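You operate a simulated robot arm through the tools that you are given. There is no shell and no other tool.

You are at the controls of a simulated robot arm. One attempt, no reset.

Task
Test the three plugged cables and drop the faulty one into REWORK.
Fine: turn the dial to each socket's colour and press TEST; the good two stay plugged in.

The check looks at the end state, three seconds after you hand in, the way a careful person would. Anything else that was tipped, shoved, dropped, spilled or broken makes it a failure.

Robot
A 7-joint arm with a two-finger parallel gripper, fixed in place. Base frame: the origin is at the foot of the arm, x ahead of it, y to its left, z up; the work surface is at about z = 780. Readings come in mm, rad, newtons and seconds.
Its first joint turns from -2.897 to 2.897 rad. Payload 3.43 kg.
The tool frame sits at the grasp point between the pads (the TCP): z along the fingers, y along the line on which they close. The tips reach 30 mm beyond it. The gripper opens to 94 mm. The fingers are 28 mm wide and 10 mm thick; the gripper's body (50 by 96 mm) begins 55 mm behind the TCP.
Orientation is that of the tool frame in the base frame, as a unit quaternion [w, x, y, z]. With the fingers straight down and closing along the base's y, the tool's x points along the base's -x, its y along +y and its z along -z.

Tools
- The arm moves only by the tool jog_arm. Its argument "deltas" is text: rows parted by semicolons, each of 7 numbers parted by spaces: the shift along the tool's x, y, z in units of 400 mm (1.0 is 400 mm), then the turn, a rotation vector about the tool's x, y, z in units of 45 degrees (1.0 is 45 degrees), then the opening, from 0 (shut) to 1 (fully open). In form: dx dy dz ax ay az hand; .... A call has 1 to 20 rows; each row is the pose to reach, as a shift and turn from the pose commanded when the call began, along the tool's axes at that moment. A call with a number of a shift or a turn outside -1 to 1 is refused whole. Each row takes 0.2 s and may step no farther than 50 mm and 0.15 rad from the row before; otherwise, or with a gripper value out of range, the whole call is refused. A pose out of reach is approached as far as the arm can. The call stops where the force on the tool passes 50 N (or 10 N more than at its start, if that is more) or the arm is blocked; 0.2 s more then pass. Each finger travels about 45 mm/s and halts on what it meets, pressing with about 33 N; the grip force reading is that of the motor and also rises with nothing between the fingers. The clock runs only during rows and for 0.2 s after the last one: add rows that repeat a pose to give the fingers time. The reply holds the time, the measured pose of the TCP, the force on the tool along the base axes, the opening and the grip force, in the units named above and with some noise, with the torque about the TCP (base axes, N m) and any sound that the robot's microphone picked up.
- Cameras (640 x 400 px; columns grow to the right, rows downward): "scene" is fixed at [44.6, 642.5, 1364.2]; the picture's right is [-0.42, -0.91, 0.00], its down [-0.40, 0.18, -0.90] and it looks along [0.82, -0.38, -0.44] (base axes); focal length 328 px, centre (320, 200). "wrist" rides on the gripper at [76, 14, -102] in the tool frame; the picture's right is [-0.18, 0.98, 0.00], its down [-0.75, -0.14, -0.64] and it looks along [-0.63, -0.12, 0.77] (tool axes); focal length 243 px, centre (320, 200). There is no depth. A picture from a camera that has moved, and an enlarged one, comes with that camera's place and axes in the base frame and with its lens. The place of the scene camera against the robot may be out by one fixed shift of up to 12 mm in any direction.
- grab_frame(camera): a new picture of that camera. It takes no simulated time.
- zoom(camera, box): a new picture of the part [left, top, right, bottom] of that camera's present view, enlarged. It takes no simulated time.
- finish_job(): hands the job in; it is judged then, once.

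Nothing tells you positions but the pictures and the camera data. Unless the task says otherwise, let go and move clear before handing in.

The tools are called after ">>>" by a JSON object that holds its "method" and its "body". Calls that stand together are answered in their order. jog_arm: Moves the arm, as the interface text tells. Its arguments: {"type":"object","properties":{"deltas":{"type":"string"}},"required":["deltas"]} The other tools are called the same way: grab_frame (camera) takes a picture; zoom (camera, box) takes an enlarged picture of a part of a camera's view; finish_job () hands the job in.

At the start:

```text
clock: 0.0
ee_pos: [552.2, 6.4, 1131.9]
orientation: [0.0, -0.001, 1.0, 0.0]
contact_force: [0.4, -0.1, -1.0]
moment: [-0.01, 0.02, 0.01]
width: 94.1
grasp_force: 0.1
```

scene: 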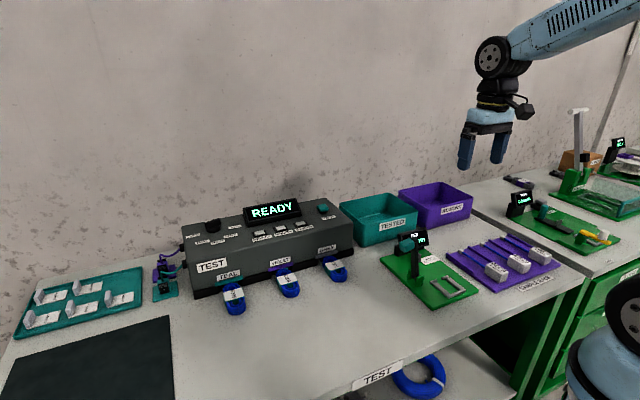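
wrist: 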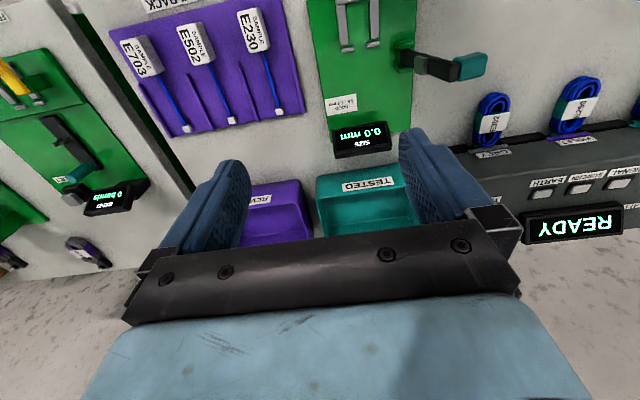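

I see a test box with READY display, three blue cables plugged along its front, and bins TESTED and a purple one behind. I'll look closer before moving.

>>> {"method": "zoom", "body": {"camera": "scene", "box": [170, 180, 370, 320]}}

>>> {"method": "zoom", "body": {"camera": "scene", "box": [330, 170, 490, 280]}}

>>> {"method": "zoom", "body": {"camera": "scene", "box": [180, 190, 270, 250]}}

>>> {"method": "zoom", "body": {"camera": "scene", "box": [260, 190, 350, 250]}}

>>> {"method": "zoom", "body": {"camera": "scene", "box": [0, 230, 200, 400]}}

```text
2.86 times, centred on (270, 250) of scene
camera zoom: at [44.6, 642.5, 1364.2], right [-0.42, -0.91, 0.0], down [-0.4, 0.18, -0.9], along [0.82, -0.38, -0.44], focal length 937 px, centre (463, 57)
```

zoom: 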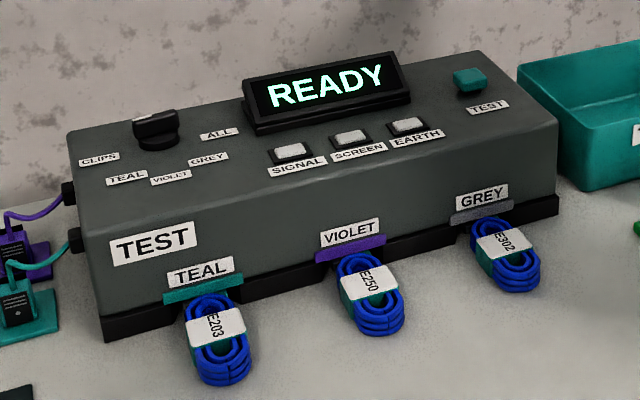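

```text
3.64 times, centred on (410, 225) of scene
camera zoom: at [44.6, 642.5, 1364.2], right [-0.42, -0.91, 0.0], down [-0.4, 0.18, -0.9], along [0.82, -0.38, -0.44], focal length 1193 px, centre (-7, 109)
```

zoom: 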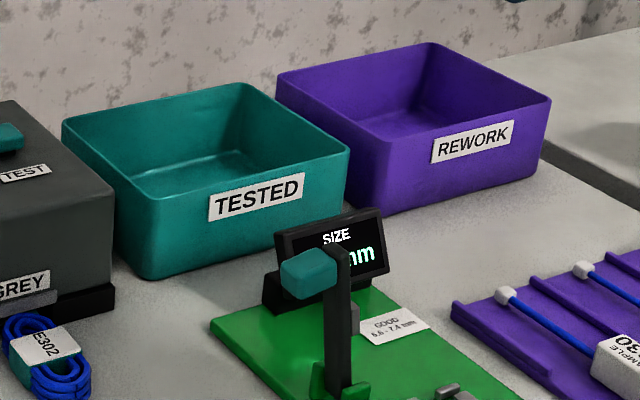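

```text
6.67 times, centred on (225, 220) of scene
camera zoom: at [44.6, 642.5, 1364.2], right [-0.42, -0.91, 0.0], down [-0.4, 0.18, -0.9], along [0.82, -0.38, -0.44], focal length 2186 px, centre (953, 67)
```

zoom: 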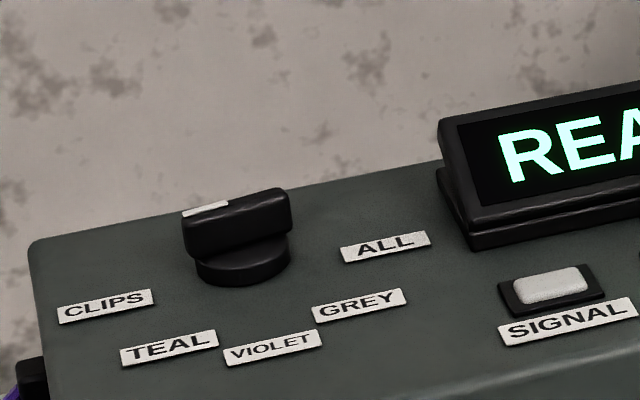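

```text
6.67 times, centred on (305, 220) of scene
camera zoom: at [44.6, 642.5, 1364.2], right [-0.42, -0.91, 0.0], down [-0.4, 0.18, -0.9], along [0.82, -0.38, -0.44], focal length 2186 px, centre (420, 67)
```

zoom: 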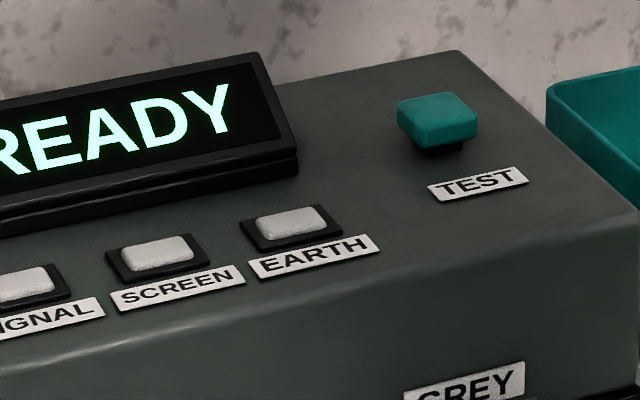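

```text
2.35 times, centred on (100, 315) of scene
camera zoom: at [44.6, 642.5, 1364.2], right [-0.42, -0.91, 0.0], down [-0.4, 0.18, -0.9], along [0.82, -0.38, -0.44], focal length 772 px, centre (838, -71)
```

zoom: 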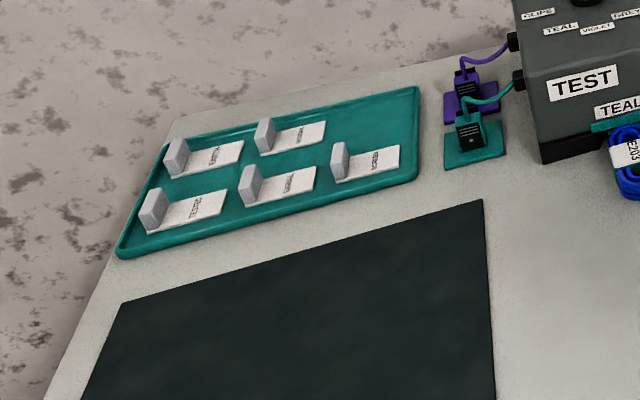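

The three cables (E203 teal, E250 violet, E302 grey) sit at the front of the tester, roughly x≈660–740, y≈580 / 445 / 310; REWORK is the purple bin. I'll swing the wrist camera over the box for a better view.

>>> {"method": "jog_arm", "body": {"deltas": "0 0.1 0 0 0 0 1; 0 0.2 0 0 0 0 1; 0 0.3 0 0 0 0 1; 0 0.4 0 0 0 0 1; 0 0.5 0 0 0 0 1; 0 0.6 0 0 0 0 1; 0 0.7 0 0 0 0 1; 0 0.8 0 0 0 0 1; 0 0.9 0 0 0 0 1; 0 1 0 0 0 0 1; 0 1 0 0 0 0 1"}}

```text
clock: 2.4
ee_pos: [551.3, 408.0, 1132.1]
orientation: [0.0, 0.001, 1.0, 0.001]
contact_force: [0.8, -0.1, -0.6]
moment: [0.02, 0.03, 0.0]
width: 93.8
grasp_force: 0.1
```

The arm moved cleanly; now I'll look from above the tester.

>>> {"method": "grab_frame", "body": {"camera": "wrist"}}

>>> {"method": "grab_frame", "body": {"camera": "scene"}}

```text
taken
camera wrist: at [474.6, 421.6, 1233.1], right [0.19, 0.98, 0.0], down [0.75, -0.14, 0.64], along [0.63, -0.12, -0.77], focal length 243 px, centre (320, 200)
```

wrist: 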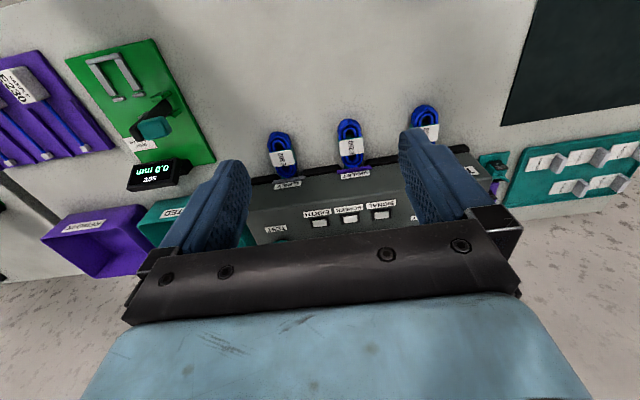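

```text
taken
```

scene: 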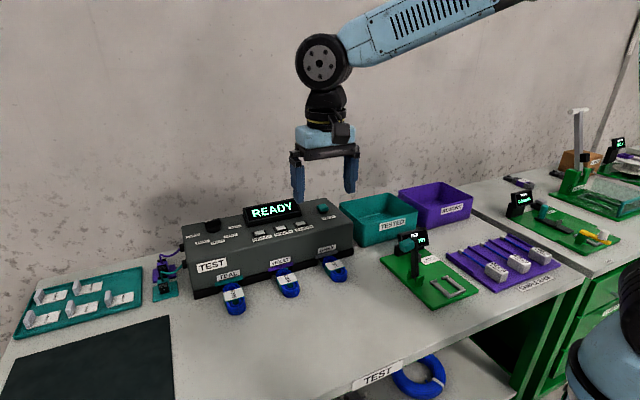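

The dial and TEST button are hidden by the gripper, so I'll tilt the tool forward about 25° so the wrist camera sees the box top.

>>> {"method": "jog_arm", "body": {"deltas": "0 0 0 0 -0.14 0 1; 0 0 0 0 -0.28 0 1; 0 0 0 0 -0.42 0 1; 0 0 0 0 -0.556 0 1; 0 0 0 0 -0.556 0 1"}}

>>> {"method": "grab_frame", "body": {"camera": "wrist"}}

```text
clock: 3.6
ee_pos: [552.8, 405.1, 1131.6]
orientation: [0.218, 0.002, 0.976, -0.001]
contact_force: [0.4, 0.1, -0.2]
moment: [0.0, 0.01, -0.02]
width: 94.0
grasp_force: 0.1
```

```text
taken
camera wrist: at [438.5, 420.7, 1191.1], right [0.17, 0.98, 0.08], down [0.41, -0.14, 0.9], along [0.9, -0.12, -0.43], focal length 243 px, centre (320, 200)
```

wrist: 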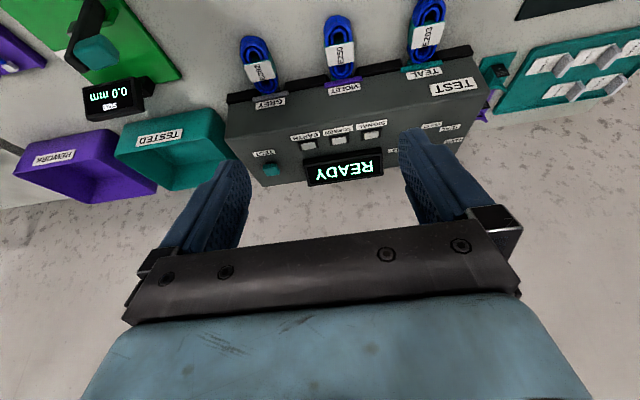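

Now the TEST button is visible; I'll zoom here, then shift +y to see the dial and get parallax.

>>> {"method": "zoom", "body": {"camera": "wrist", "box": [220, 0, 500, 190]}}

>>> {"method": "zoom", "body": {"camera": "wrist", "box": [0, 80, 240, 220]}}

>>> {"method": "jog_arm", "body": {"deltas": "0 0.1 0 0 0 0 1; 0 0.2 0 0 0 0 1; 0 0.3 0 0 0 0 1; 0 0.4 0 0 0 0 1; 0 0.4 0 0 0 0 1"}}

>>> {"method": "grab_frame", "body": {"camera": "wrist"}}

>>> {"method": "zoom", "body": {"camera": "wrist", "box": [180, 20, 420, 180]}}

```text
2.11 times, centred on (360, 95) of wrist
camera zoom: at [438.5, 420.7, 1191.1], right [0.17, 0.98, 0.08], down [0.41, -0.14, 0.9], along [0.9, -0.12, -0.43], focal length 511 px, centre (236, 421)
```

zoom: 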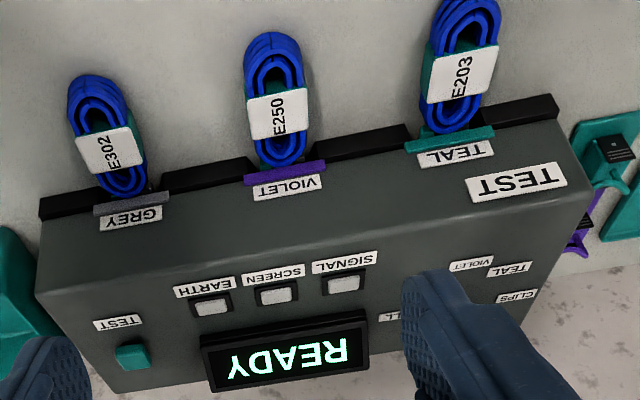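

```text
2.67 times, centred on (120, 150) of wrist
camera zoom: at [438.5, 420.7, 1191.1], right [0.17, 0.98, 0.08], down [0.41, -0.14, 0.9], along [0.9, -0.12, -0.43], focal length 647 px, centre (853, 333)
```

zoom: 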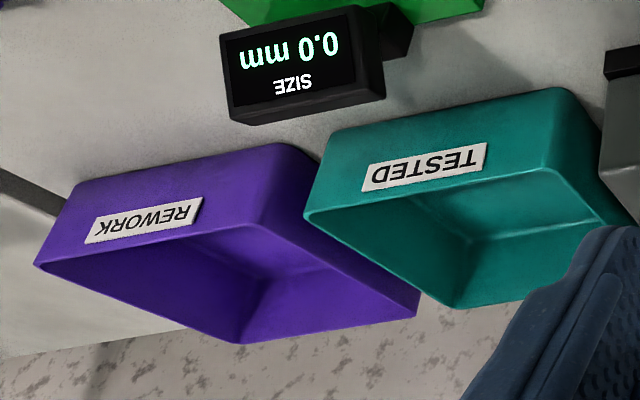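

```text
clock: 4.8
ee_pos: [551.5, 567.4, 1132.4]
orientation: [0.216, 0.001, 0.976, 0.0]
contact_force: [0.4, 0.1, 0.2]
moment: [0.01, 0.05, -0.01]
width: 93.8
grasp_force: 0.1
```

```text
taken
camera wrist: at [438.6, 581.3, 1190.9], right [0.17, 0.98, 0.08], down [0.41, -0.14, 0.9], along [0.9, -0.12, -0.43], focal length 243 px, centre (320, 200)
```

wrist: 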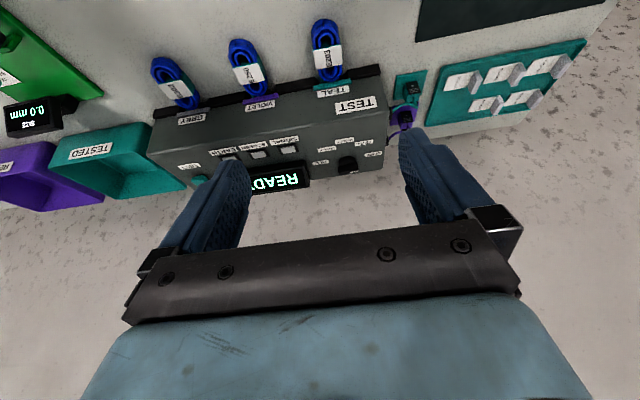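

```text
2.50 times, centred on (300, 100) of wrist
camera zoom: at [438.6, 581.3, 1190.9], right [0.17, 0.98, 0.08], down [0.41, -0.14, 0.9], along [0.9, -0.12, -0.43], focal length 606 px, centre (370, 450)
```

zoom: 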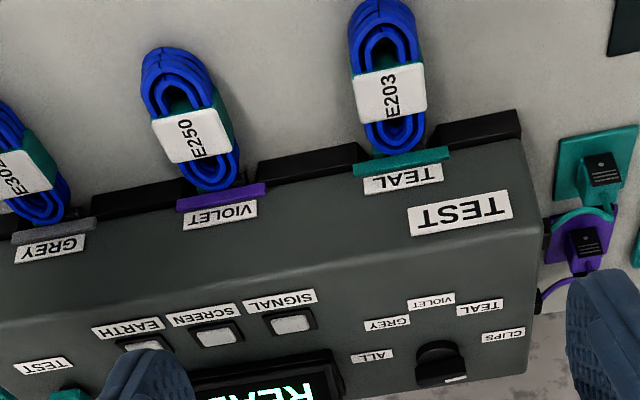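

The tester's top is near z≈880 with its front face at x≈757; the dial is around (905, 590), far out. I'll zoom on the dial for its pointer direction.

>>> {"method": "zoom", "body": {"camera": "wrist", "box": [305, 120, 401, 180]}}

>>> {"method": "zoom", "body": {"camera": "scene", "box": [180, 200, 260, 250]}}

>>> {"method": "zoom", "body": {"camera": "wrist", "box": [280, 0, 376, 100]}}

```text
6.67 times, centred on (353, 150) of wrist
camera zoom: at [438.6, 581.3, 1190.9], right [0.17, 0.98, 0.08], down [0.41, -0.14, 0.9], along [0.9, -0.12, -0.43], focal length 1618 px, centre (100, 533)
```

zoom: 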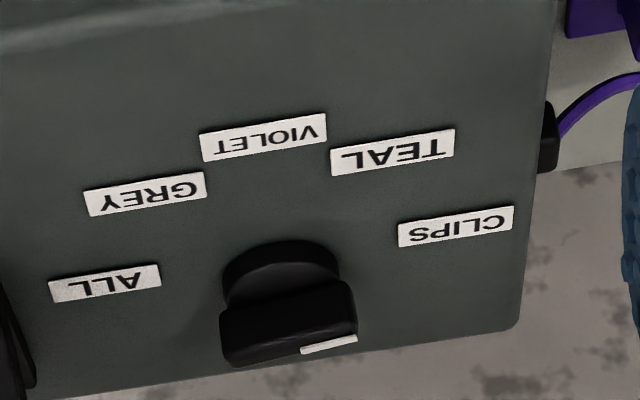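

```text
8.00 times, centred on (220, 225) of scene
camera zoom: at [44.6, 642.5, 1364.2], right [-0.42, -0.91, 0.0], down [-0.4, 0.18, -0.9], along [0.82, -0.38, -0.44], focal length 2624 px, centre (1120, 0)
```

zoom: 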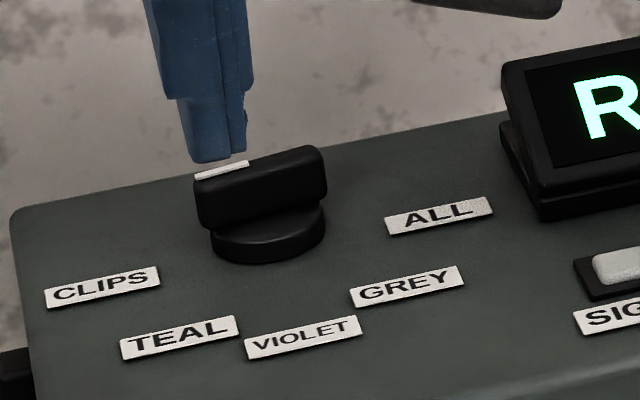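

```text
4.00 times, centred on (328, 50) of wrist
camera zoom: at [438.6, 581.3, 1190.9], right [0.17, 0.98, 0.08], down [0.41, -0.14, 0.9], along [0.9, -0.12, -0.43], focal length 970 px, centre (288, 800)
```

zoom: 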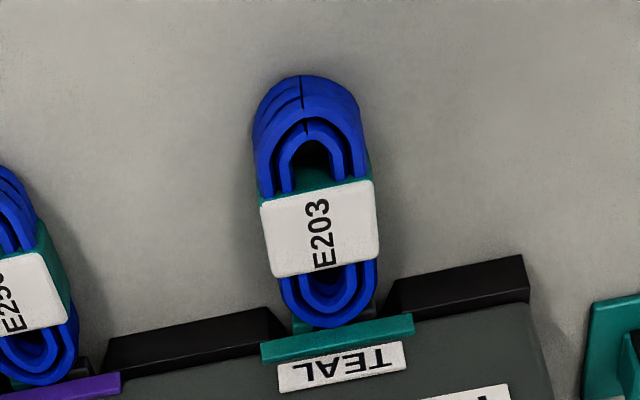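

The dial (≈(903, 590), pointer bar top z≈905) points at CLIPS; the positions run CLIPS→TEAL→VIOLET→GREY→ALL around the front. I'll close the fingers and go to a hover in front of the knob with 30° tilt.

>>> {"method": "jog_arm", "body": {"deltas": "-0.055 0 0.078 0 -0.0123 0 0.7; -0.11 0 0.156 0 -0.0247 0 0.4; -0.165 0 0.234 0 -0.037 0 0.1; -0.22 0 0.312 0 -0.0493 0 0; -0.275 0.003 0.39 0 -0.0617 0 0; -0.33 0.005 0.468 0 -0.074 0 0; -0.385 0.006 0.546 0 -0.0863 0 0; -0.44 0.0075 0.624 0 -0.0987 0 0; -0.495 0.0075 0.702 0 -0.111 0 0; -0.495 0.0075 0.702 0 -0.111 0 0"}}

>>> {"method": "grab_frame", "body": {"camera": "wrist"}}

>>> {"method": "zoom", "body": {"camera": "scene", "box": [170, 150, 330, 250]}}

```text
clock: 7.0
ee_pos: [850.7, 568.3, 962.3]
orientation: [0.259, 0.0, 0.966, 0.0]
contact_force: [-0.4, -0.2, -0.5]
moment: [-0.01, -0.03, -0.01]
width: 0.0
grasp_force: 33.2
```

```text
taken
camera wrist: at [732.6, 583.3, 1010.2], right [0.16, 0.98, 0.09], down [0.33, -0.14, 0.93], along [0.93, -0.12, -0.35], focal length 243 px, centre (320, 200)
```

wrist: 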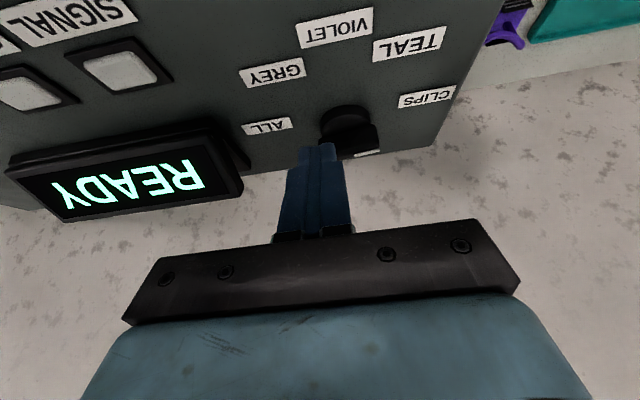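

```text
4.00 times, centred on (250, 200) of scene
camera zoom: at [44.6, 642.5, 1364.2], right [-0.42, -0.91, 0.0], down [-0.4, 0.18, -0.9], along [0.82, -0.38, -0.44], focal length 1312 px, centre (600, 200)
```

zoom: 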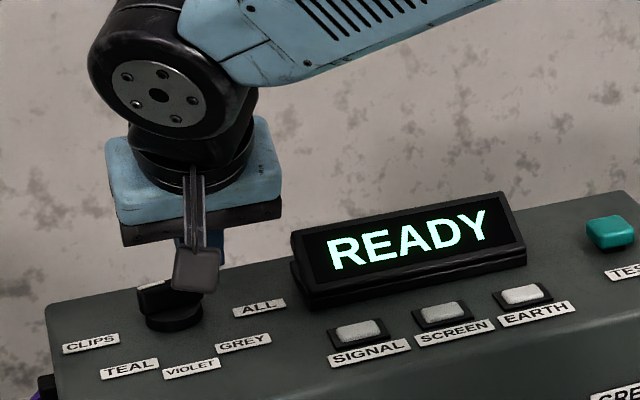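

The arm reached the hover over the dial's near-right side without trouble; zooming on the knob to refine its position.

>>> {"method": "zoom", "body": {"camera": "wrist", "box": [230, 0, 470, 170]}}

>>> {"method": "zoom", "body": {"camera": "wrist", "box": [290, 80, 410, 170]}}

```text
2.35 times, centred on (350, 85) of wrist
camera zoom: at [732.6, 583.3, 1010.2], right [0.16, 0.98, 0.09], down [0.33, -0.14, 0.93], along [0.93, -0.12, -0.35], focal length 571 px, centre (249, 471)
```

zoom: 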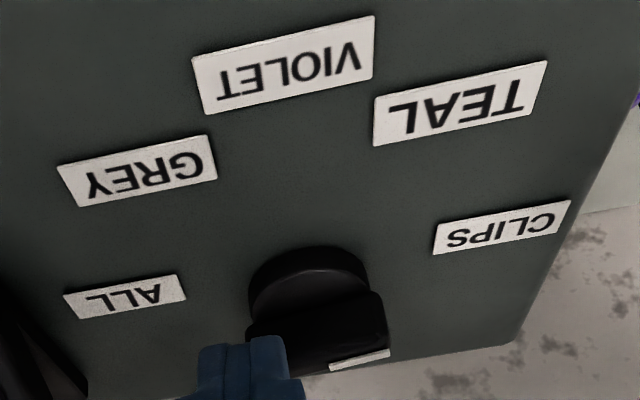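

```text
4.44 times, centred on (350, 125) of wrist
camera zoom: at [732.6, 583.3, 1010.2], right [0.16, 0.98, 0.09], down [0.33, -0.14, 0.93], along [0.93, -0.12, -0.35], focal length 1078 px, centre (187, 533)
```

zoom: 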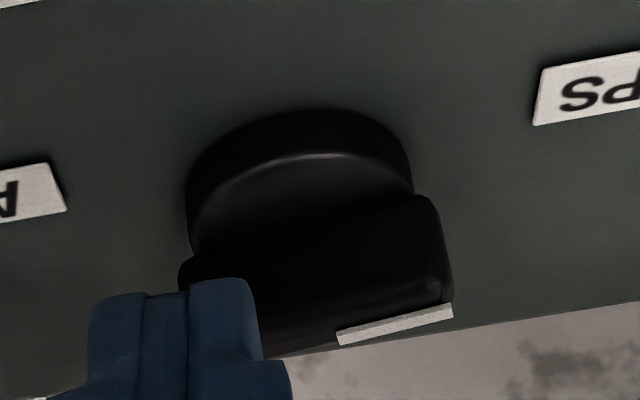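

Refined: box top z≈890, dial centre ≈(890, 590), bar top z≈918, detents likely at 0/±40/±80°. I'll lower the closed fingertips just in front of the bar's tail (−y end) so I can push it toward +x.

>>> {"method": "jog_arm", "body": {"deltas": "0.013 -0.0125 0.026 0 0 0 0; 0.026 -0.0125 0.052 0 0 0 0; 0.0394 -0.0125 0.0783 0 0 0 0; 0.0394 -0.0125 0.0783 0 0 0 0"}}

>>> {"method": "zoom", "body": {"camera": "wrist", "box": [230, 60, 430, 200]}}

>>> {"method": "zoom", "body": {"camera": "scene", "box": [180, 190, 260, 240]}}

```text
clock: 8.0
ee_pos: [852.7, 563.2, 928.8]
orientation: [0.259, 0.001, 0.966, 0.001]
contact_force: [-3.3, -0.4, 12.1]
moment: [-0.02, 0.06, -0.01]
width: 0.1
grasp_force: 33.2
```

```text
2.86 times, centred on (330, 130) of wrist
camera zoom: at [734.0, 578.4, 976.4], right [0.16, 0.98, 0.09], down [0.33, -0.14, 0.93], along [0.93, -0.12, -0.35], focal length 693 px, centre (291, 400)
```

zoom: 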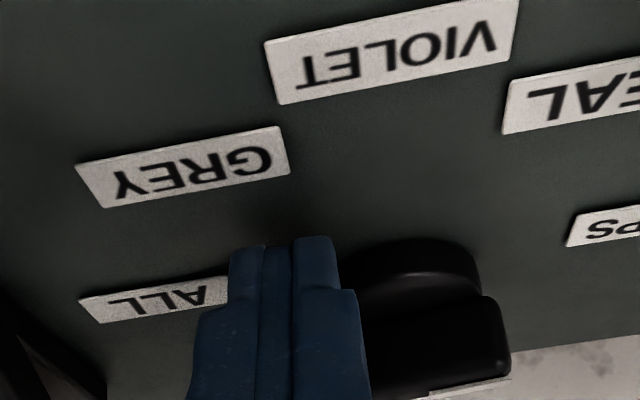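

```text
8.00 times, centred on (220, 215) of scene
camera zoom: at [44.6, 642.5, 1364.2], right [-0.42, -0.91, 0.0], down [-0.4, 0.18, -0.9], along [0.82, -0.38, -0.44], focal length 2624 px, centre (1120, 80)
```

zoom: 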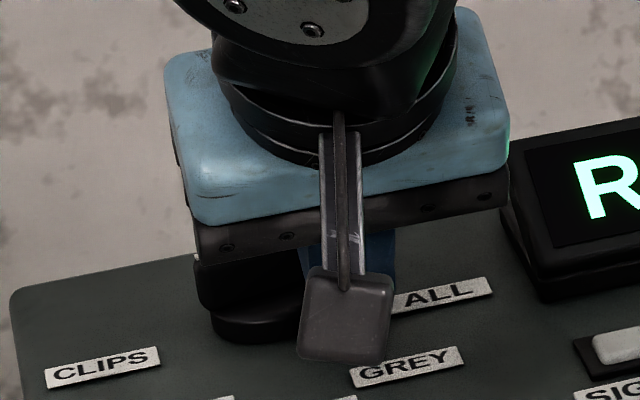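

The finger's near lower corner is lightly touching the box top (12 N), so I'll lift a bit and reduce the tilt to 20°.

>>> {"method": "jog_arm", "body": {"deltas": "-0.00625 0 -0.0108 0 0 0 0; -0.01 0 -0.0075 0 0.11 0 0; -0.0137 0 -0.0037 0 0.222 0 0; -0.0137 0 -0.0037 0 0.222 0 0"}}

>>> {"method": "zoom", "body": {"camera": "wrist", "box": [230, 60, 430, 200]}}

```text
clock: 9.0
ee_pos: [855.8, 564.6, 930.2]
orientation: [0.173, -0.001, 0.985, 0.0]
contact_force: [-0.9, 1.0, 0.2]
moment: [-0.02, 0.0, -0.01]
width: 0.0
grasp_force: 33.7
```

```text
2.86 times, centred on (330, 130) of wrist
camera zoom: at [748.8, 578.4, 998.7], right [0.17, 0.98, 0.06], down [0.49, -0.14, 0.86], along [0.85, -0.12, -0.51], focal length 693 px, centre (291, 400)
```

zoom: 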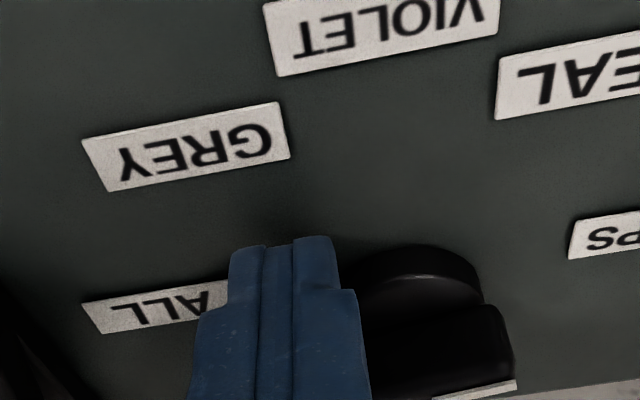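

Free of contact now. Pushing the tail +x by about 18 mm to turn CLIPS → TEAL.

>>> {"method": "jog_arm", "body": {"deltas": "-0.0141 0 0.0051 0 0 0 0; -0.0235 0 0.0086 0 0 0 0; -0.0306 0 0.0111 0 0 0 0; -0.0364 0 0.0133 0 0 0 0; -0.0423 0 0.0154 0 0 0 0; -0.0423 0 0.0154 0 0 0 0"}}

>>> {"method": "zoom", "body": {"camera": "wrist", "box": [230, 60, 430, 200]}}

>>> {"method": "grab_frame", "body": {"camera": "scene"}}

```text
clock: 10.4
ee_pos: [876.6, 560.0, 931.8]
orientation: [0.175, 0.002, 0.985, -0.001]
contact_force: [-2.6, -31.8, 9.4]
moment: [-0.79, 0.0, -0.3]
width: 0.0
grasp_force: 32.7
```

```text
2.86 times, centred on (330, 130) of wrist
camera zoom: at [768.5, 575.1, 999.8], right [0.18, 0.98, 0.06], down [0.49, -0.14, 0.86], along [0.86, -0.12, -0.5], focal length 693 px, centre (291, 400)
```

zoom: 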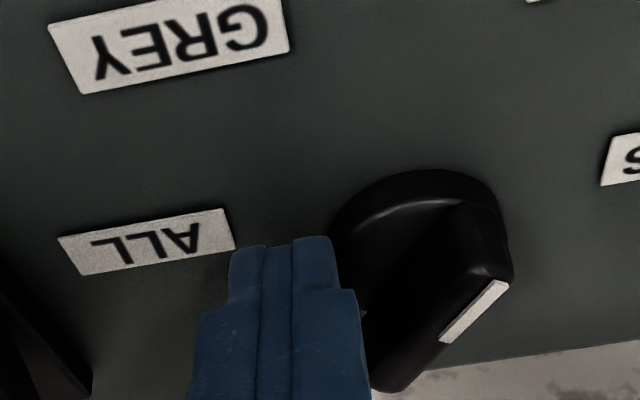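

```text
taken
```

scene: 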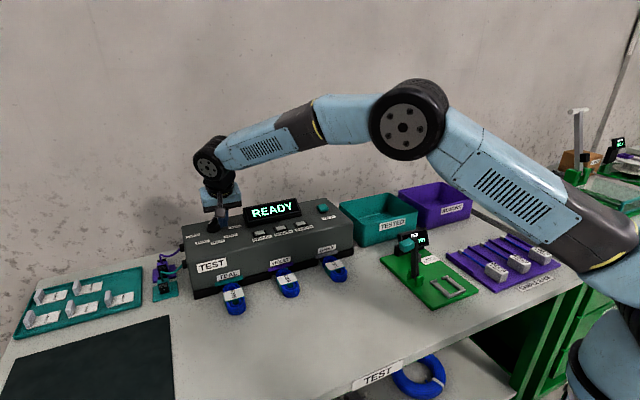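

The pointer now reads ≈38–40°, i.e. TEAL. The finger is pressed sideways on the knob, so I'll back off (−y, −x) and lift clear, then check.

>>> {"method": "jog_arm", "body": {"deltas": "0.008 -0.012 -0.003 0 0 0 0; 0.0235 -0.015 -0.0086 0 0 0 0; 0.045 -0.015 -0.016 0 0 0 0; 0.0275 -0.015 -0.063 0 0 0 0; 0.01 -0.015 -0.11 0 0 0 0; -0.0085 -0.015 -0.157 0 0 0 0; -0.0085 -0.015 -0.157 0 0 0 0"}}

>>> {"method": "zoom", "body": {"camera": "wrist", "box": [230, 0, 430, 140]}}

>>> {"method": "zoom", "body": {"camera": "scene", "box": [180, 190, 340, 290]}}

```text
clock: 12.0
ee_pos: [856.4, 558.0, 991.0]
orientation: [0.174, 0.0, 0.985, 0.0]
contact_force: [-0.3, 0.7, -0.4]
moment: [0.02, -0.01, 0.03]
width: 0.1
grasp_force: 33.2
```

```text
2.86 times, centred on (330, 70) of wrist
camera zoom: at [749.2, 572.6, 1059.0], right [0.17, 0.98, 0.06], down [0.49, -0.14, 0.86], along [0.86, -0.12, -0.5], focal length 693 px, centre (291, 571)
```

zoom: 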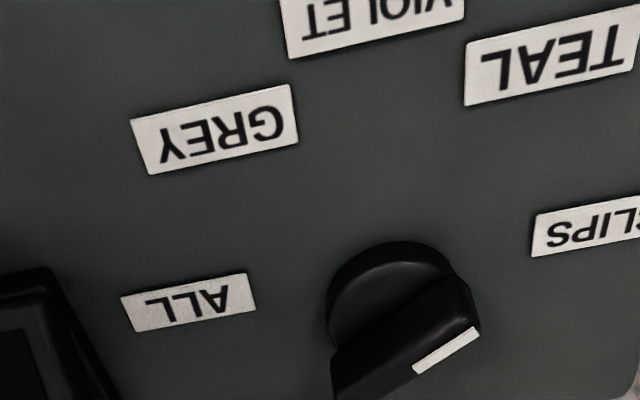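

```text
4.00 times, centred on (260, 240) of scene
camera zoom: at [44.6, 642.5, 1364.2], right [-0.42, -0.91, 0.0], down [-0.4, 0.18, -0.9], along [0.82, -0.38, -0.44], focal length 1312 px, centre (560, 40)
```

zoom: 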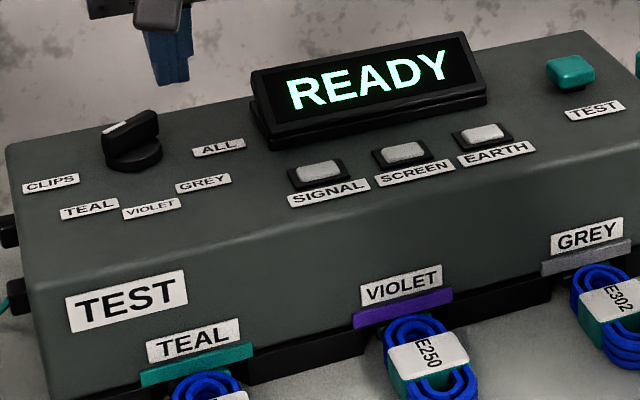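

After retreat the pointer slid back to about 60° (finger friction on the disc), so there are no strong detents. I'll push again with the tip slightly higher, above the disc, then lift straight up.

>>> {"method": "jog_arm", "body": {"deltas": "0.0227 0.02 0.0623 0 0 0 0; 0.0453 0.02 0.1246 0 0 0 0; 0.0312 0.02 0.1297 0 0 0 0; 0.0171 0.02 0.1349 0 0 0 0; 0.01 0.02 0.1374 0 0 0 0; 0.003 0.02 0.14 0 0 0 0; 0.003 0.02 0.14 0 0 0 0"}}

>>> {"method": "zoom", "body": {"camera": "wrist", "box": [230, 60, 430, 200]}}

```text
clock: 13.6
ee_pos: [874.5, 565.0, 938.3]
orientation: [0.174, 0.001, 0.985, -0.001]
contact_force: [0.2, -0.5, -0.1]
moment: [0.01, 0.02, 0.01]
width: 0.1
grasp_force: 33.3
```

```text
2.86 times, centred on (330, 130) of wrist
camera zoom: at [766.5, 580.5, 1005.7], right [0.17, 0.98, 0.06], down [0.49, -0.14, 0.86], along [0.86, -0.12, -0.5], focal length 693 px, centre (291, 400)
```

zoom: 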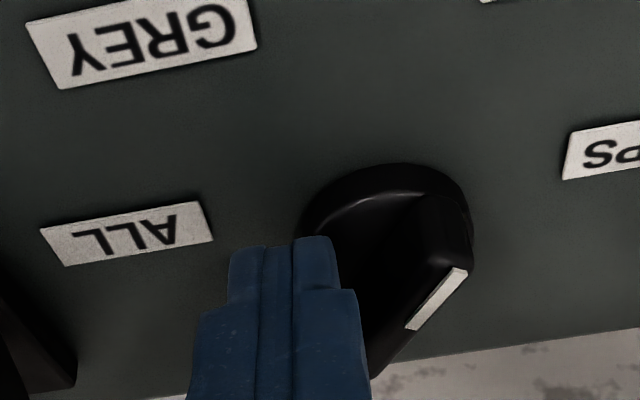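

Contact force is zero and the pointer looks near TEAL; lifting straight up and re-measuring.

>>> {"method": "jog_arm", "body": {"deltas": "-0.02 0 -0.05 0 0 0 0; -0.043 0 -0.118 0 0 0 0; -0.043 0 -0.118 0 0 0 0"}}

>>> {"method": "zoom", "body": {"camera": "wrist", "box": [230, 0, 430, 140]}}

>>> {"method": "zoom", "body": {"camera": "scene", "box": [180, 190, 340, 290]}}

```text
clock: 14.4
ee_pos: [875.1, 565.5, 987.5]
orientation: [0.173, 0.0, 0.985, 0.0]
contact_force: [-0.9, -0.6, -0.3]
moment: [0.0, 0.01, -0.01]
width: 0.1
grasp_force: 32.7
```

```text
2.86 times, centred on (330, 70) of wrist
camera zoom: at [766.5, 579.7, 1055.6], right [0.17, 0.98, 0.06], down [0.49, -0.14, 0.86], along [0.85, -0.12, -0.5], focal length 693 px, centre (291, 571)
```

zoom: 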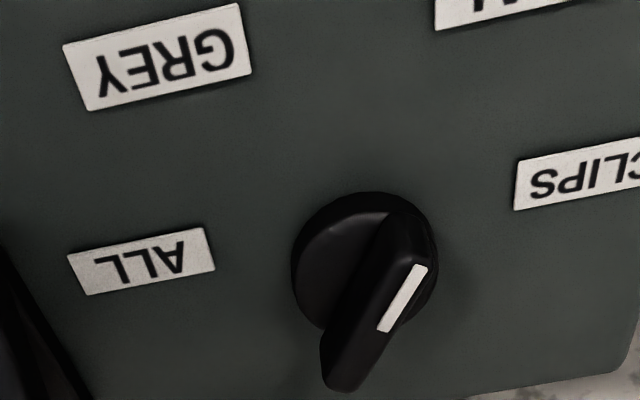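

```text
4.00 times, centred on (260, 240) of scene
camera zoom: at [44.6, 642.5, 1364.2], right [-0.42, -0.91, 0.0], down [-0.4, 0.18, -0.9], along [0.82, -0.38, -0.44], focal length 1312 px, centre (560, 40)
```

zoom: 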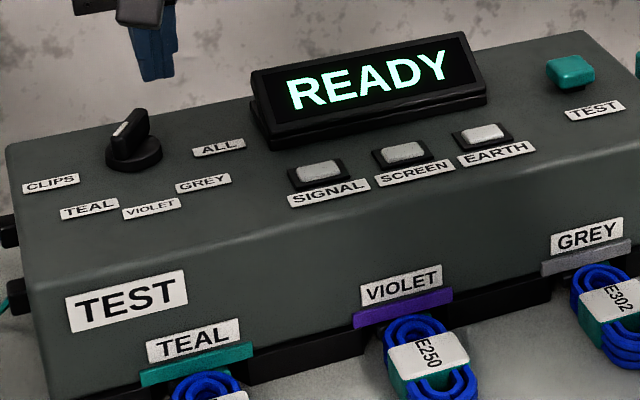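

The pointer is now about 30–35°, pointing at the TEAL label. Next I go above the TEST button, estimated near (855, 268), top z≈902.

>>> {"method": "jog_arm", "body": {"deltas": "0.0073 -0.03 -0.0439 0 0 0 0; 0.0073 -0.12 -0.0439 0 0 0 0; 0.01 -0.22 -0.0439 0 0 0 0; 0.014 -0.32 -0.0439 0 0 0 0; 0.018 -0.42 -0.0439 0 0 0 0; 0.022 -0.52 -0.0439 0 0 0 0; 0.026 -0.62 -0.0439 0 0 0 0; 0.0293 -0.72 -0.0439 0 0 0 0; 0.0293 -0.744 -0.0439 0 0 0 0; 0.0293 -0.744 -0.0439 0 0 0 0"}}

>>> {"method": "grab_frame", "body": {"camera": "wrist"}}

>>> {"method": "zoom", "body": {"camera": "scene", "box": [240, 150, 400, 250]}}

```text
clock: 16.6
ee_pos: [856.9, 267.4, 1000.6]
orientation: [0.173, 0.0, 0.985, 0.0]
contact_force: [0.6, 0.4, -0.8]
moment: [0.02, -0.02, 0.01]
width: 0.1
grasp_force: 32.7
```

```text
taken
camera wrist: at [749.2, 282.7, 1068.5], right [0.17, 0.98, 0.06], down [0.49, -0.14, 0.86], along [0.86, -0.12, -0.5], focal length 243 px, centre (320, 200)
```

wrist: 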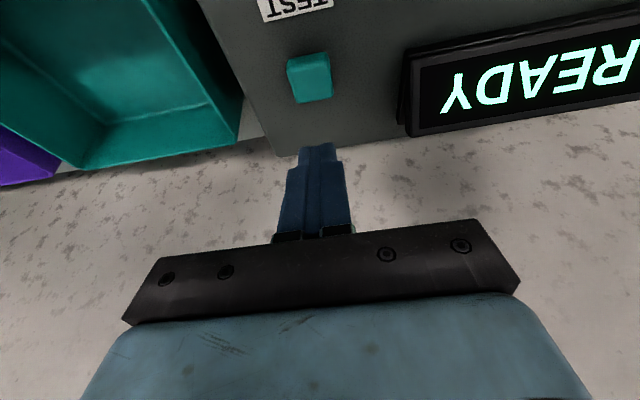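

```text
4.00 times, centred on (320, 200) of scene
camera zoom: at [44.6, 642.5, 1364.2], right [-0.42, -0.91, 0.0], down [-0.4, 0.18, -0.9], along [0.82, -0.38, -0.44], focal length 1312 px, centre (320, 200)
```

zoom: 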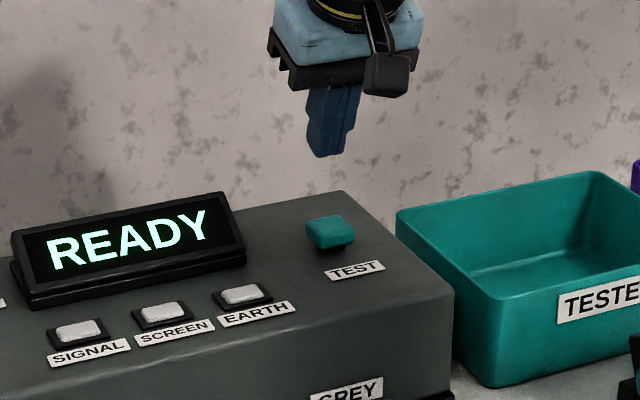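

The TEST button is at about (861, 267) with its top near z≈903. I'll shift +5 mm in x and press down gradually.

>>> {"method": "jog_arm", "body": {"deltas": "0.007 0 0.055 0 0 0 0; 0.0267 0 0.11 0 0 0 0; 0.0353 0 0.1335 0 0 0 0; 0.0378 0 0.1405 0 0 0 0; 0.0404 0 0.1476 0 0 0 0; 0.043 0 0.1547 0 0 0 0; 0.043 0 0.1547 0 0 0 0"}}

>>> {"method": "zoom", "body": {"camera": "scene", "box": [240, 150, 400, 250]}}

>>> {"method": "zoom", "body": {"camera": "wrist", "box": [220, 60, 420, 200]}}

```text
clock: 18.2
ee_pos: [861.1, 268.1, 938.5]
orientation: [0.175, 0.001, 0.985, 0.001]
contact_force: [0.1, 1.4, 27.5]
moment: [0.06, 0.08, 0.02]
width: 0.1
grasp_force: 33.3
heard: click
```

```text
4.00 times, centred on (320, 200) of scene
camera zoom: at [44.6, 642.5, 1364.2], right [-0.42, -0.91, 0.0], down [-0.4, 0.18, -0.9], along [0.82, -0.38, -0.44], focal length 1312 px, centre (320, 200)
```

zoom: 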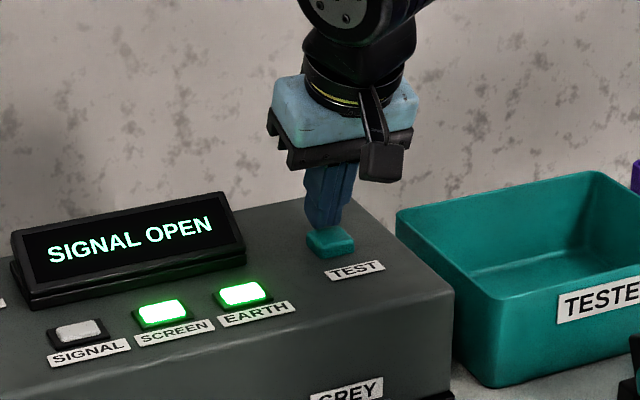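

```text
2.86 times, centred on (320, 130) of wrist
camera zoom: at [753.8, 282.6, 1006.5], right [0.17, 0.98, 0.06], down [0.49, -0.14, 0.86], along [0.86, -0.12, -0.5], focal length 693 px, centre (320, 400)
```

zoom: 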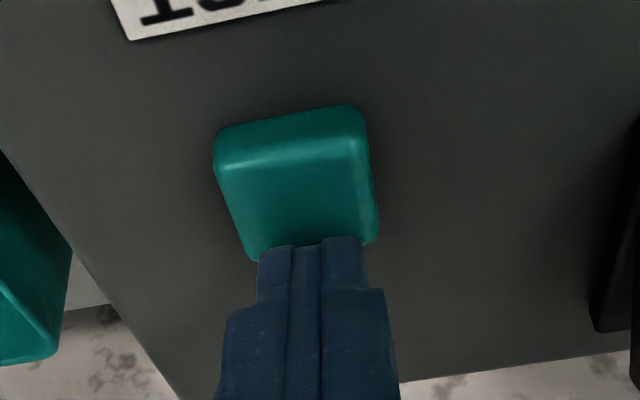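

The display shows "SIGNAL OPEN" with the dial on TEAL — E203 looks faulty. I'll still test VIOLET and GREY to confirm; releasing the button first.

>>> {"method": "jog_arm", "body": {"deltas": "-0.02 0 -0.06 0 0 0 0; -0.055 0 -0.155 0 0 0 0; -0.055 0 -0.155 0 0 0 0"}}

>>> {"method": "zoom", "body": {"camera": "scene", "box": [180, 180, 340, 280]}}

```text
clock: 19.0
ee_pos: [860.8, 268.2, 1002.2]
orientation: [0.173, 0.001, 0.985, -0.001]
contact_force: [-0.3, 0.1, -0.7]
moment: [-0.01, 0.04, 0.01]
width: 0.0
grasp_force: 33.0
```

```text
4.00 times, centred on (260, 230) of scene
camera zoom: at [44.6, 642.5, 1364.2], right [-0.42, -0.91, 0.0], down [-0.4, 0.18, -0.9], along [0.82, -0.38, -0.44], focal length 1312 px, centre (560, 80)
```

zoom: 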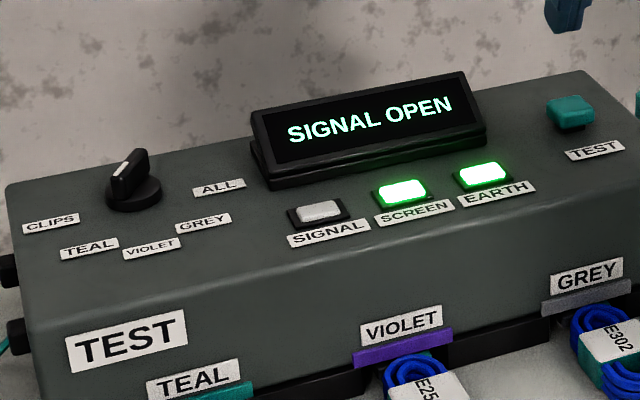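

Now to the left (+y) side of the pointer end, then push it toward −y until the bar lines up with x (VIOLET).

>>> {"method": "jog_arm", "body": {"deltas": "0 0.1 0 0 0 0 0; 0 0.2 0 0 0 0 0; 0 0.3 0 0 0 0 0; 0 0.4 0 0 0 0 0; 0 0.5 0 0 0 0 0; 0 0.6 0 0 0 0 0; 0 0.7 0 0 0 0 0; 0 0.8 0 0 0 0 0; 0 0.9 0 0 0 0 0; 0.0278 0.9 0.0764 0 0 0 0; 0.0556 0.9 0.1528 0 0 0 0; 0.0556 0.9 0.1528 0 0 0 0"}}

>>> {"method": "zoom", "body": {"camera": "wrist", "box": [220, 20, 420, 200]}}

```text
clock: 21.6
ee_pos: [862.7, 627.9, 935.9]
orientation: [0.174, 0.001, 0.985, -0.001]
contact_force: [-0.3, -1.4, -0.9]
moment: [0.02, 0.05, -0.01]
width: 0.0
grasp_force: 32.5
```

```text
2.22 times, centred on (320, 110) of wrist
camera zoom: at [754.4, 643.2, 1003.8], right [0.17, 0.98, 0.06], down [0.49, -0.14, 0.86], along [0.85, -0.12, -0.5], focal length 539 px, centre (320, 400)
```

zoom: 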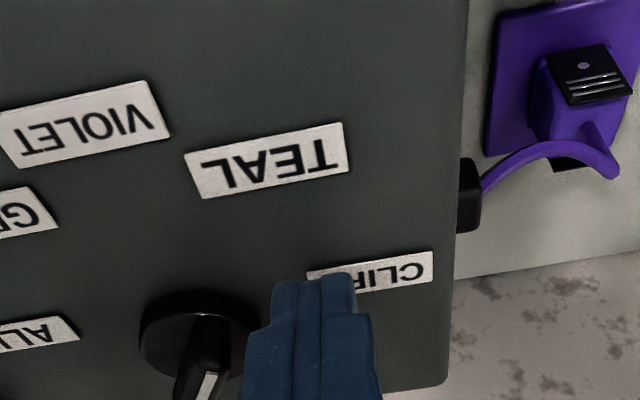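

Positioned left of the pointer with no contact; pushing −y about 23 mm.

>>> {"method": "jog_arm", "body": {"deltas": "0 -0.02 0 0 0 0 0; 0 -0.035 0 0 0 0 0; 0 -0.045 0 0 0 0 0; 0 -0.0525 0 0 0 0 0; 0 -0.0575 0 0 0 0 0; 0 -0.0575 0 0 0 0 0"}}

>>> {"method": "zoom", "body": {"camera": "wrist", "box": [220, 60, 420, 200]}}

```text
clock: 23.0
ee_pos: [861.1, 603.4, 936.5]
orientation: [0.173, 0.001, 0.985, 0.0]
contact_force: [-0.8, -0.4, 0.0]
moment: [0.0, 0.01, -0.04]
width: 0.0
grasp_force: 32.9
```

```text
2.86 times, centred on (320, 130) of wrist
camera zoom: at [754.3, 619.4, 1004.9], right [0.17, 0.98, 0.06], down [0.49, -0.14, 0.86], along [0.85, -0.12, -0.5], focal length 693 px, centre (320, 400)
```

zoom: 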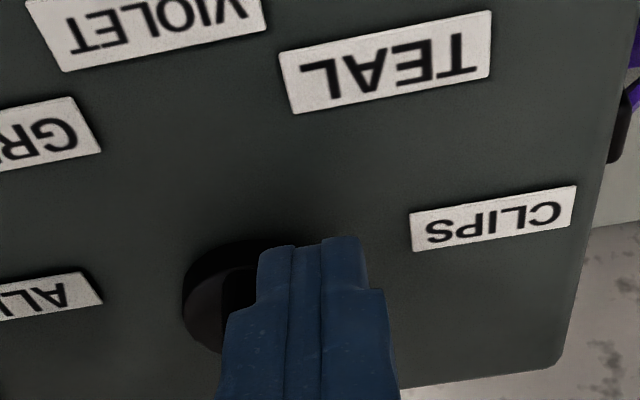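

Pushed with no residual force; lifting straight up and checking the pointer.

>>> {"method": "jog_arm", "body": {"deltas": "-0.02 0 -0.056 0 0 0 0; -0.0428 0 -0.1175 0 0 0 0; -0.0428 0.06 -0.1175 0 0 0 0; -0.0428 0.06 -0.1175 0 0 0 0"}}

>>> {"method": "zoom", "body": {"camera": "wrist", "box": [180, 0, 380, 140]}}

>>> {"method": "zoom", "body": {"camera": "scene", "box": [180, 180, 340, 280]}}

```text
clock: 24.0
ee_pos: [862.6, 628.9, 988.0]
orientation: [0.174, 0.0, 0.985, 0.0]
contact_force: [0.4, 0.2, -1.2]
moment: [-0.02, 0.03, -0.01]
width: 0.0
grasp_force: 33.3
```

```text
2.86 times, centred on (280, 70) of wrist
camera zoom: at [754.0, 643.9, 1055.3], right [0.17, 0.98, 0.06], down [0.49, -0.14, 0.86], along [0.85, -0.12, -0.5], focal length 693 px, centre (434, 571)
```

zoom: 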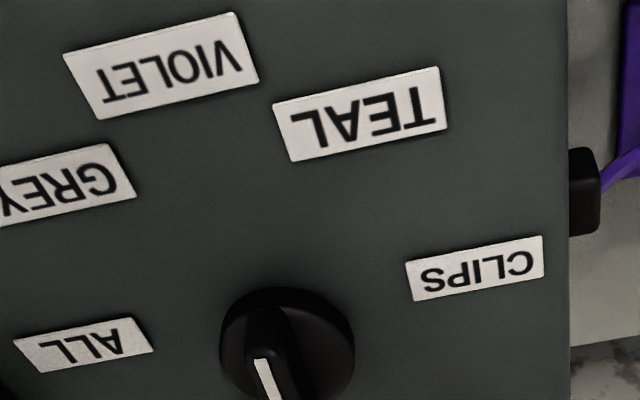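

```text
4.00 times, centred on (260, 230) of scene
camera zoom: at [44.6, 642.5, 1364.2], right [-0.42, -0.91, 0.0], down [-0.4, 0.18, -0.9], along [0.82, -0.38, -0.44], focal length 1312 px, centre (560, 80)
```

zoom: 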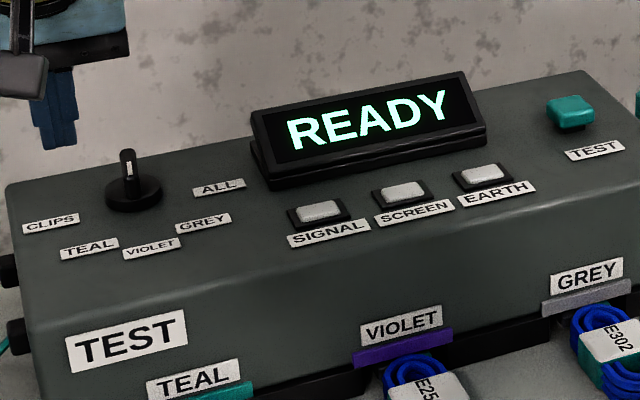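

Display went back to READY and the pointer is about 7° off straight-front, i.e. VIOLET. Now pressing TEST again.

>>> {"method": "jog_arm", "body": {"deltas": "-0.012 0 -0.033 0 0 0 0; -0.012 -0.1 -0.033 0 0 0 0; -0.012 -0.2 -0.033 0 0 0 0; -0.012 -0.3 -0.033 0 0 0 0; -0.012 -0.4 -0.033 0 0 0 0; -0.012 -0.5 -0.033 0 0 0 0; -0.012 -0.6 -0.033 0 0 0 0; -0.012 -0.7 -0.033 0 0 0 0; -0.012 -0.8 -0.033 0 0 0 0; -0.012 -0.9 -0.033 0 0 0 0; -0.012 -0.9025 -0.033 0 0 0 0; 0.0154 -0.9025 0.0423 0 0 0 0; 0.0325 -0.9025 0.0893 0 0 0 0; 0.0385 -0.9025 0.1058 0 0 0 0; 0.0441 -0.9025 0.1213 0 0 0 0; 0.0441 -0.9025 0.1213 0 0 0 0"}}

>>> {"method": "zoom", "body": {"camera": "scene", "box": [200, 150, 360, 250]}}

```text
clock: 27.4
ee_pos: [862.3, 268.2, 939.2]
orientation: [0.176, 0.0, 0.984, 0.002]
contact_force: [-0.6, -1.6, 28.8]
moment: [-0.06, 0.04, -0.01]
width: 0.1
grasp_force: 33.0
heard: click
```

```text
4.00 times, centred on (280, 200) of scene
camera zoom: at [44.6, 642.5, 1364.2], right [-0.42, -0.91, 0.0], down [-0.4, 0.18, -0.9], along [0.82, -0.38, -0.44], focal length 1312 px, centre (480, 200)
```

zoom: 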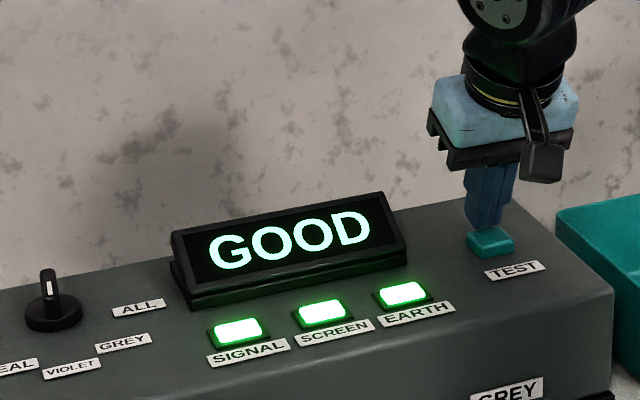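

VIOLET (E250) is GOOD. Releasing and pushing the pointer on to GREY (−40°).

>>> {"method": "jog_arm", "body": {"deltas": "-0.0257 0 -0.0705 0 0 0 0; -0.0556 0 -0.1528 0 0 0 0; -0.0529 0.1 -0.1538 0 0 0 0; -0.0502 0.2 -0.1548 0 0 0 0; -0.0475 0.3 -0.1558 0 0 0 0; -0.0448 0.4 -0.1568 0 0 0 0; -0.0421 0.5 -0.1578 0 0 0 0; -0.0394 0.6 -0.1588 0 0 0 0; -0.0367 0.7 -0.1598 0 0 0 0; -0.034 0.8 -0.1608 0 0 0 0; -0.0311 0.88 -0.1617 0 0 0 0; -0.0012 0.88 -0.0794 0 0 0 0; 0.0274 0.88 -0.001 0 0 0 0; 0.0274 0.865 -0.001 0 0 0 0; 0.0274 0.85 -0.001 0 0 0 0; 0.0274 0.835 -0.001 0 0 0 0; 0.0274 0.82 -0.001 0 0 0 0; 0.0274 0.81 -0.001 0 0 0 0; 0.0274 0.81 -0.001 0 0 0 0"}}

>>> {"method": "zoom", "body": {"camera": "wrist", "box": [220, 60, 420, 200]}}

```text
clock: 31.4
ee_pos: [850.5, 592.7, 932.2]
orientation: [0.173, 0.001, 0.985, 0.001]
contact_force: [-1.0, 0.6, 0.4]
moment: [0.03, -0.02, -0.02]
width: 0.0
grasp_force: 32.8
```

```text
2.86 times, centred on (320, 130) of wrist
camera zoom: at [743.6, 606.5, 999.8], right [0.17, 0.98, 0.06], down [0.49, -0.14, 0.86], along [0.86, -0.12, -0.5], focal length 693 px, centre (320, 400)
```

zoom: 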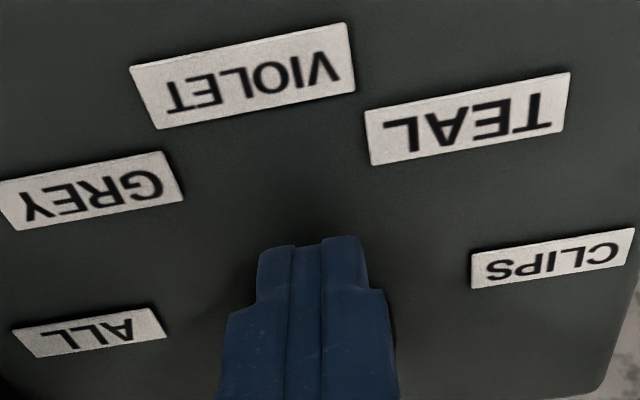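

The finger hides the knob; lifting straight up and moving aside to read the pointer.

>>> {"method": "jog_arm", "body": {"deltas": "-0.02 0 -0.056 0 0 0 0; -0.0428 0 -0.1175 0 0 0 0; -0.0556 0.06 -0.1528 0 0 0 0; -0.0556 0.06 -0.1528 0 0 0 0"}}

>>> {"method": "zoom", "body": {"camera": "wrist", "box": [180, 20, 380, 160]}}

>>> {"method": "zoom", "body": {"camera": "scene", "box": [180, 180, 340, 280]}}

```text
clock: 32.4
ee_pos: [850.7, 617.1, 995.7]
orientation: [0.173, 0.001, 0.985, 0.0]
contact_force: [0.8, 0.3, 0.3]
moment: [-0.02, 0.0, -0.01]
width: 0.3
grasp_force: 32.9
```

```text
2.86 times, centred on (280, 90) of wrist
camera zoom: at [743.5, 630.5, 1065.2], right [0.17, 0.98, 0.06], down [0.49, -0.14, 0.86], along [0.85, -0.12, -0.5], focal length 693 px, centre (434, 514)
```

zoom: 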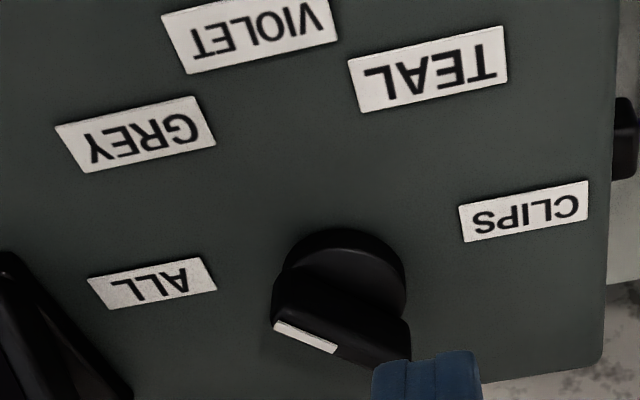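

```text
4.00 times, centred on (260, 230) of scene
camera zoom: at [44.6, 642.5, 1364.2], right [-0.42, -0.91, 0.0], down [-0.4, 0.18, -0.9], along [0.82, -0.38, -0.44], focal length 1312 px, centre (560, 80)
```

zoom: 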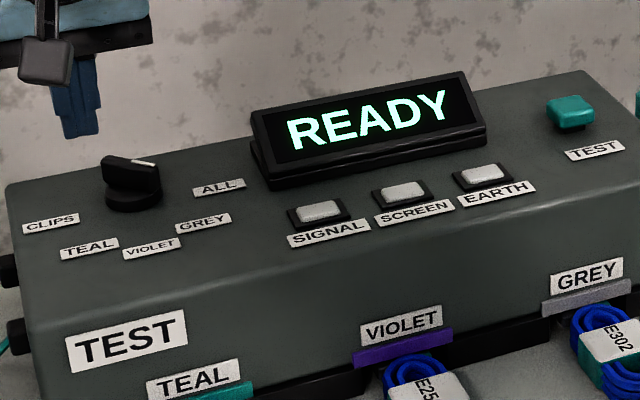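

The pointer is at about −44°, on GREY. Pressing TEST a third time.

>>> {"method": "jog_arm", "body": {"deltas": "-0.003 -0.1 0 0 0 0 0; -0.006 -0.2 0.001 0 0 0 0; -0.009 -0.3 0.001 0 0 0 0; -0.012 -0.4 0.002 0 0 0 0; -0.015 -0.5 0.002 0 0 0 0; -0.018 -0.6 0.003 0 0 0 0; -0.021 -0.7 0.003 0 0 0 0; -0.024 -0.8 0.004 0 0 0 0; -0.0261 -0.87 0.0042 0 0 0 0; -0.0261 -0.87 0.0042 0 0 0 0; -0.0005 -0.87 0.0747 0 0 0 0; 0.0166 -0.87 0.1217 0 0 0 0; 0.0226 -0.87 0.1382 0 0 0 0; 0.0282 -0.87 0.1537 0 0 0 0; 0.0282 -0.87 0.1537 0 0 0 0"}}

>>> {"method": "zoom", "body": {"camera": "scene", "box": [200, 150, 360, 250]}}

```text
clock: 35.6
ee_pos: [861.8, 269.2, 938.5]
orientation: [0.176, 0.001, 0.984, 0.0]
contact_force: [0.9, -0.2, 27.9]
moment: [-0.01, 0.04, 0.02]
width: 0.0
grasp_force: 32.8
heard: click
```

```text
4.00 times, centred on (280, 200) of scene
camera zoom: at [44.6, 642.5, 1364.2], right [-0.42, -0.91, 0.0], down [-0.4, 0.18, -0.9], along [0.82, -0.38, -0.44], focal length 1312 px, centre (480, 200)
```

zoom: 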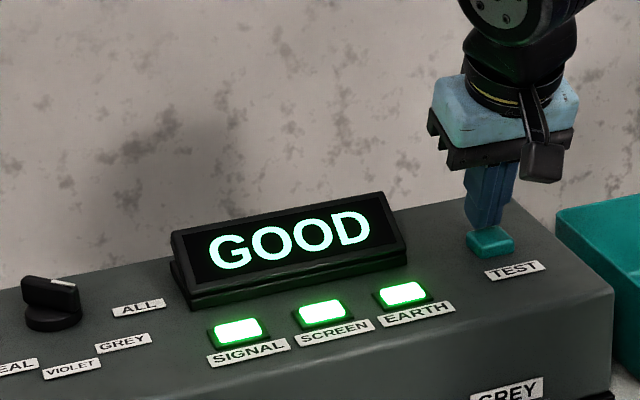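

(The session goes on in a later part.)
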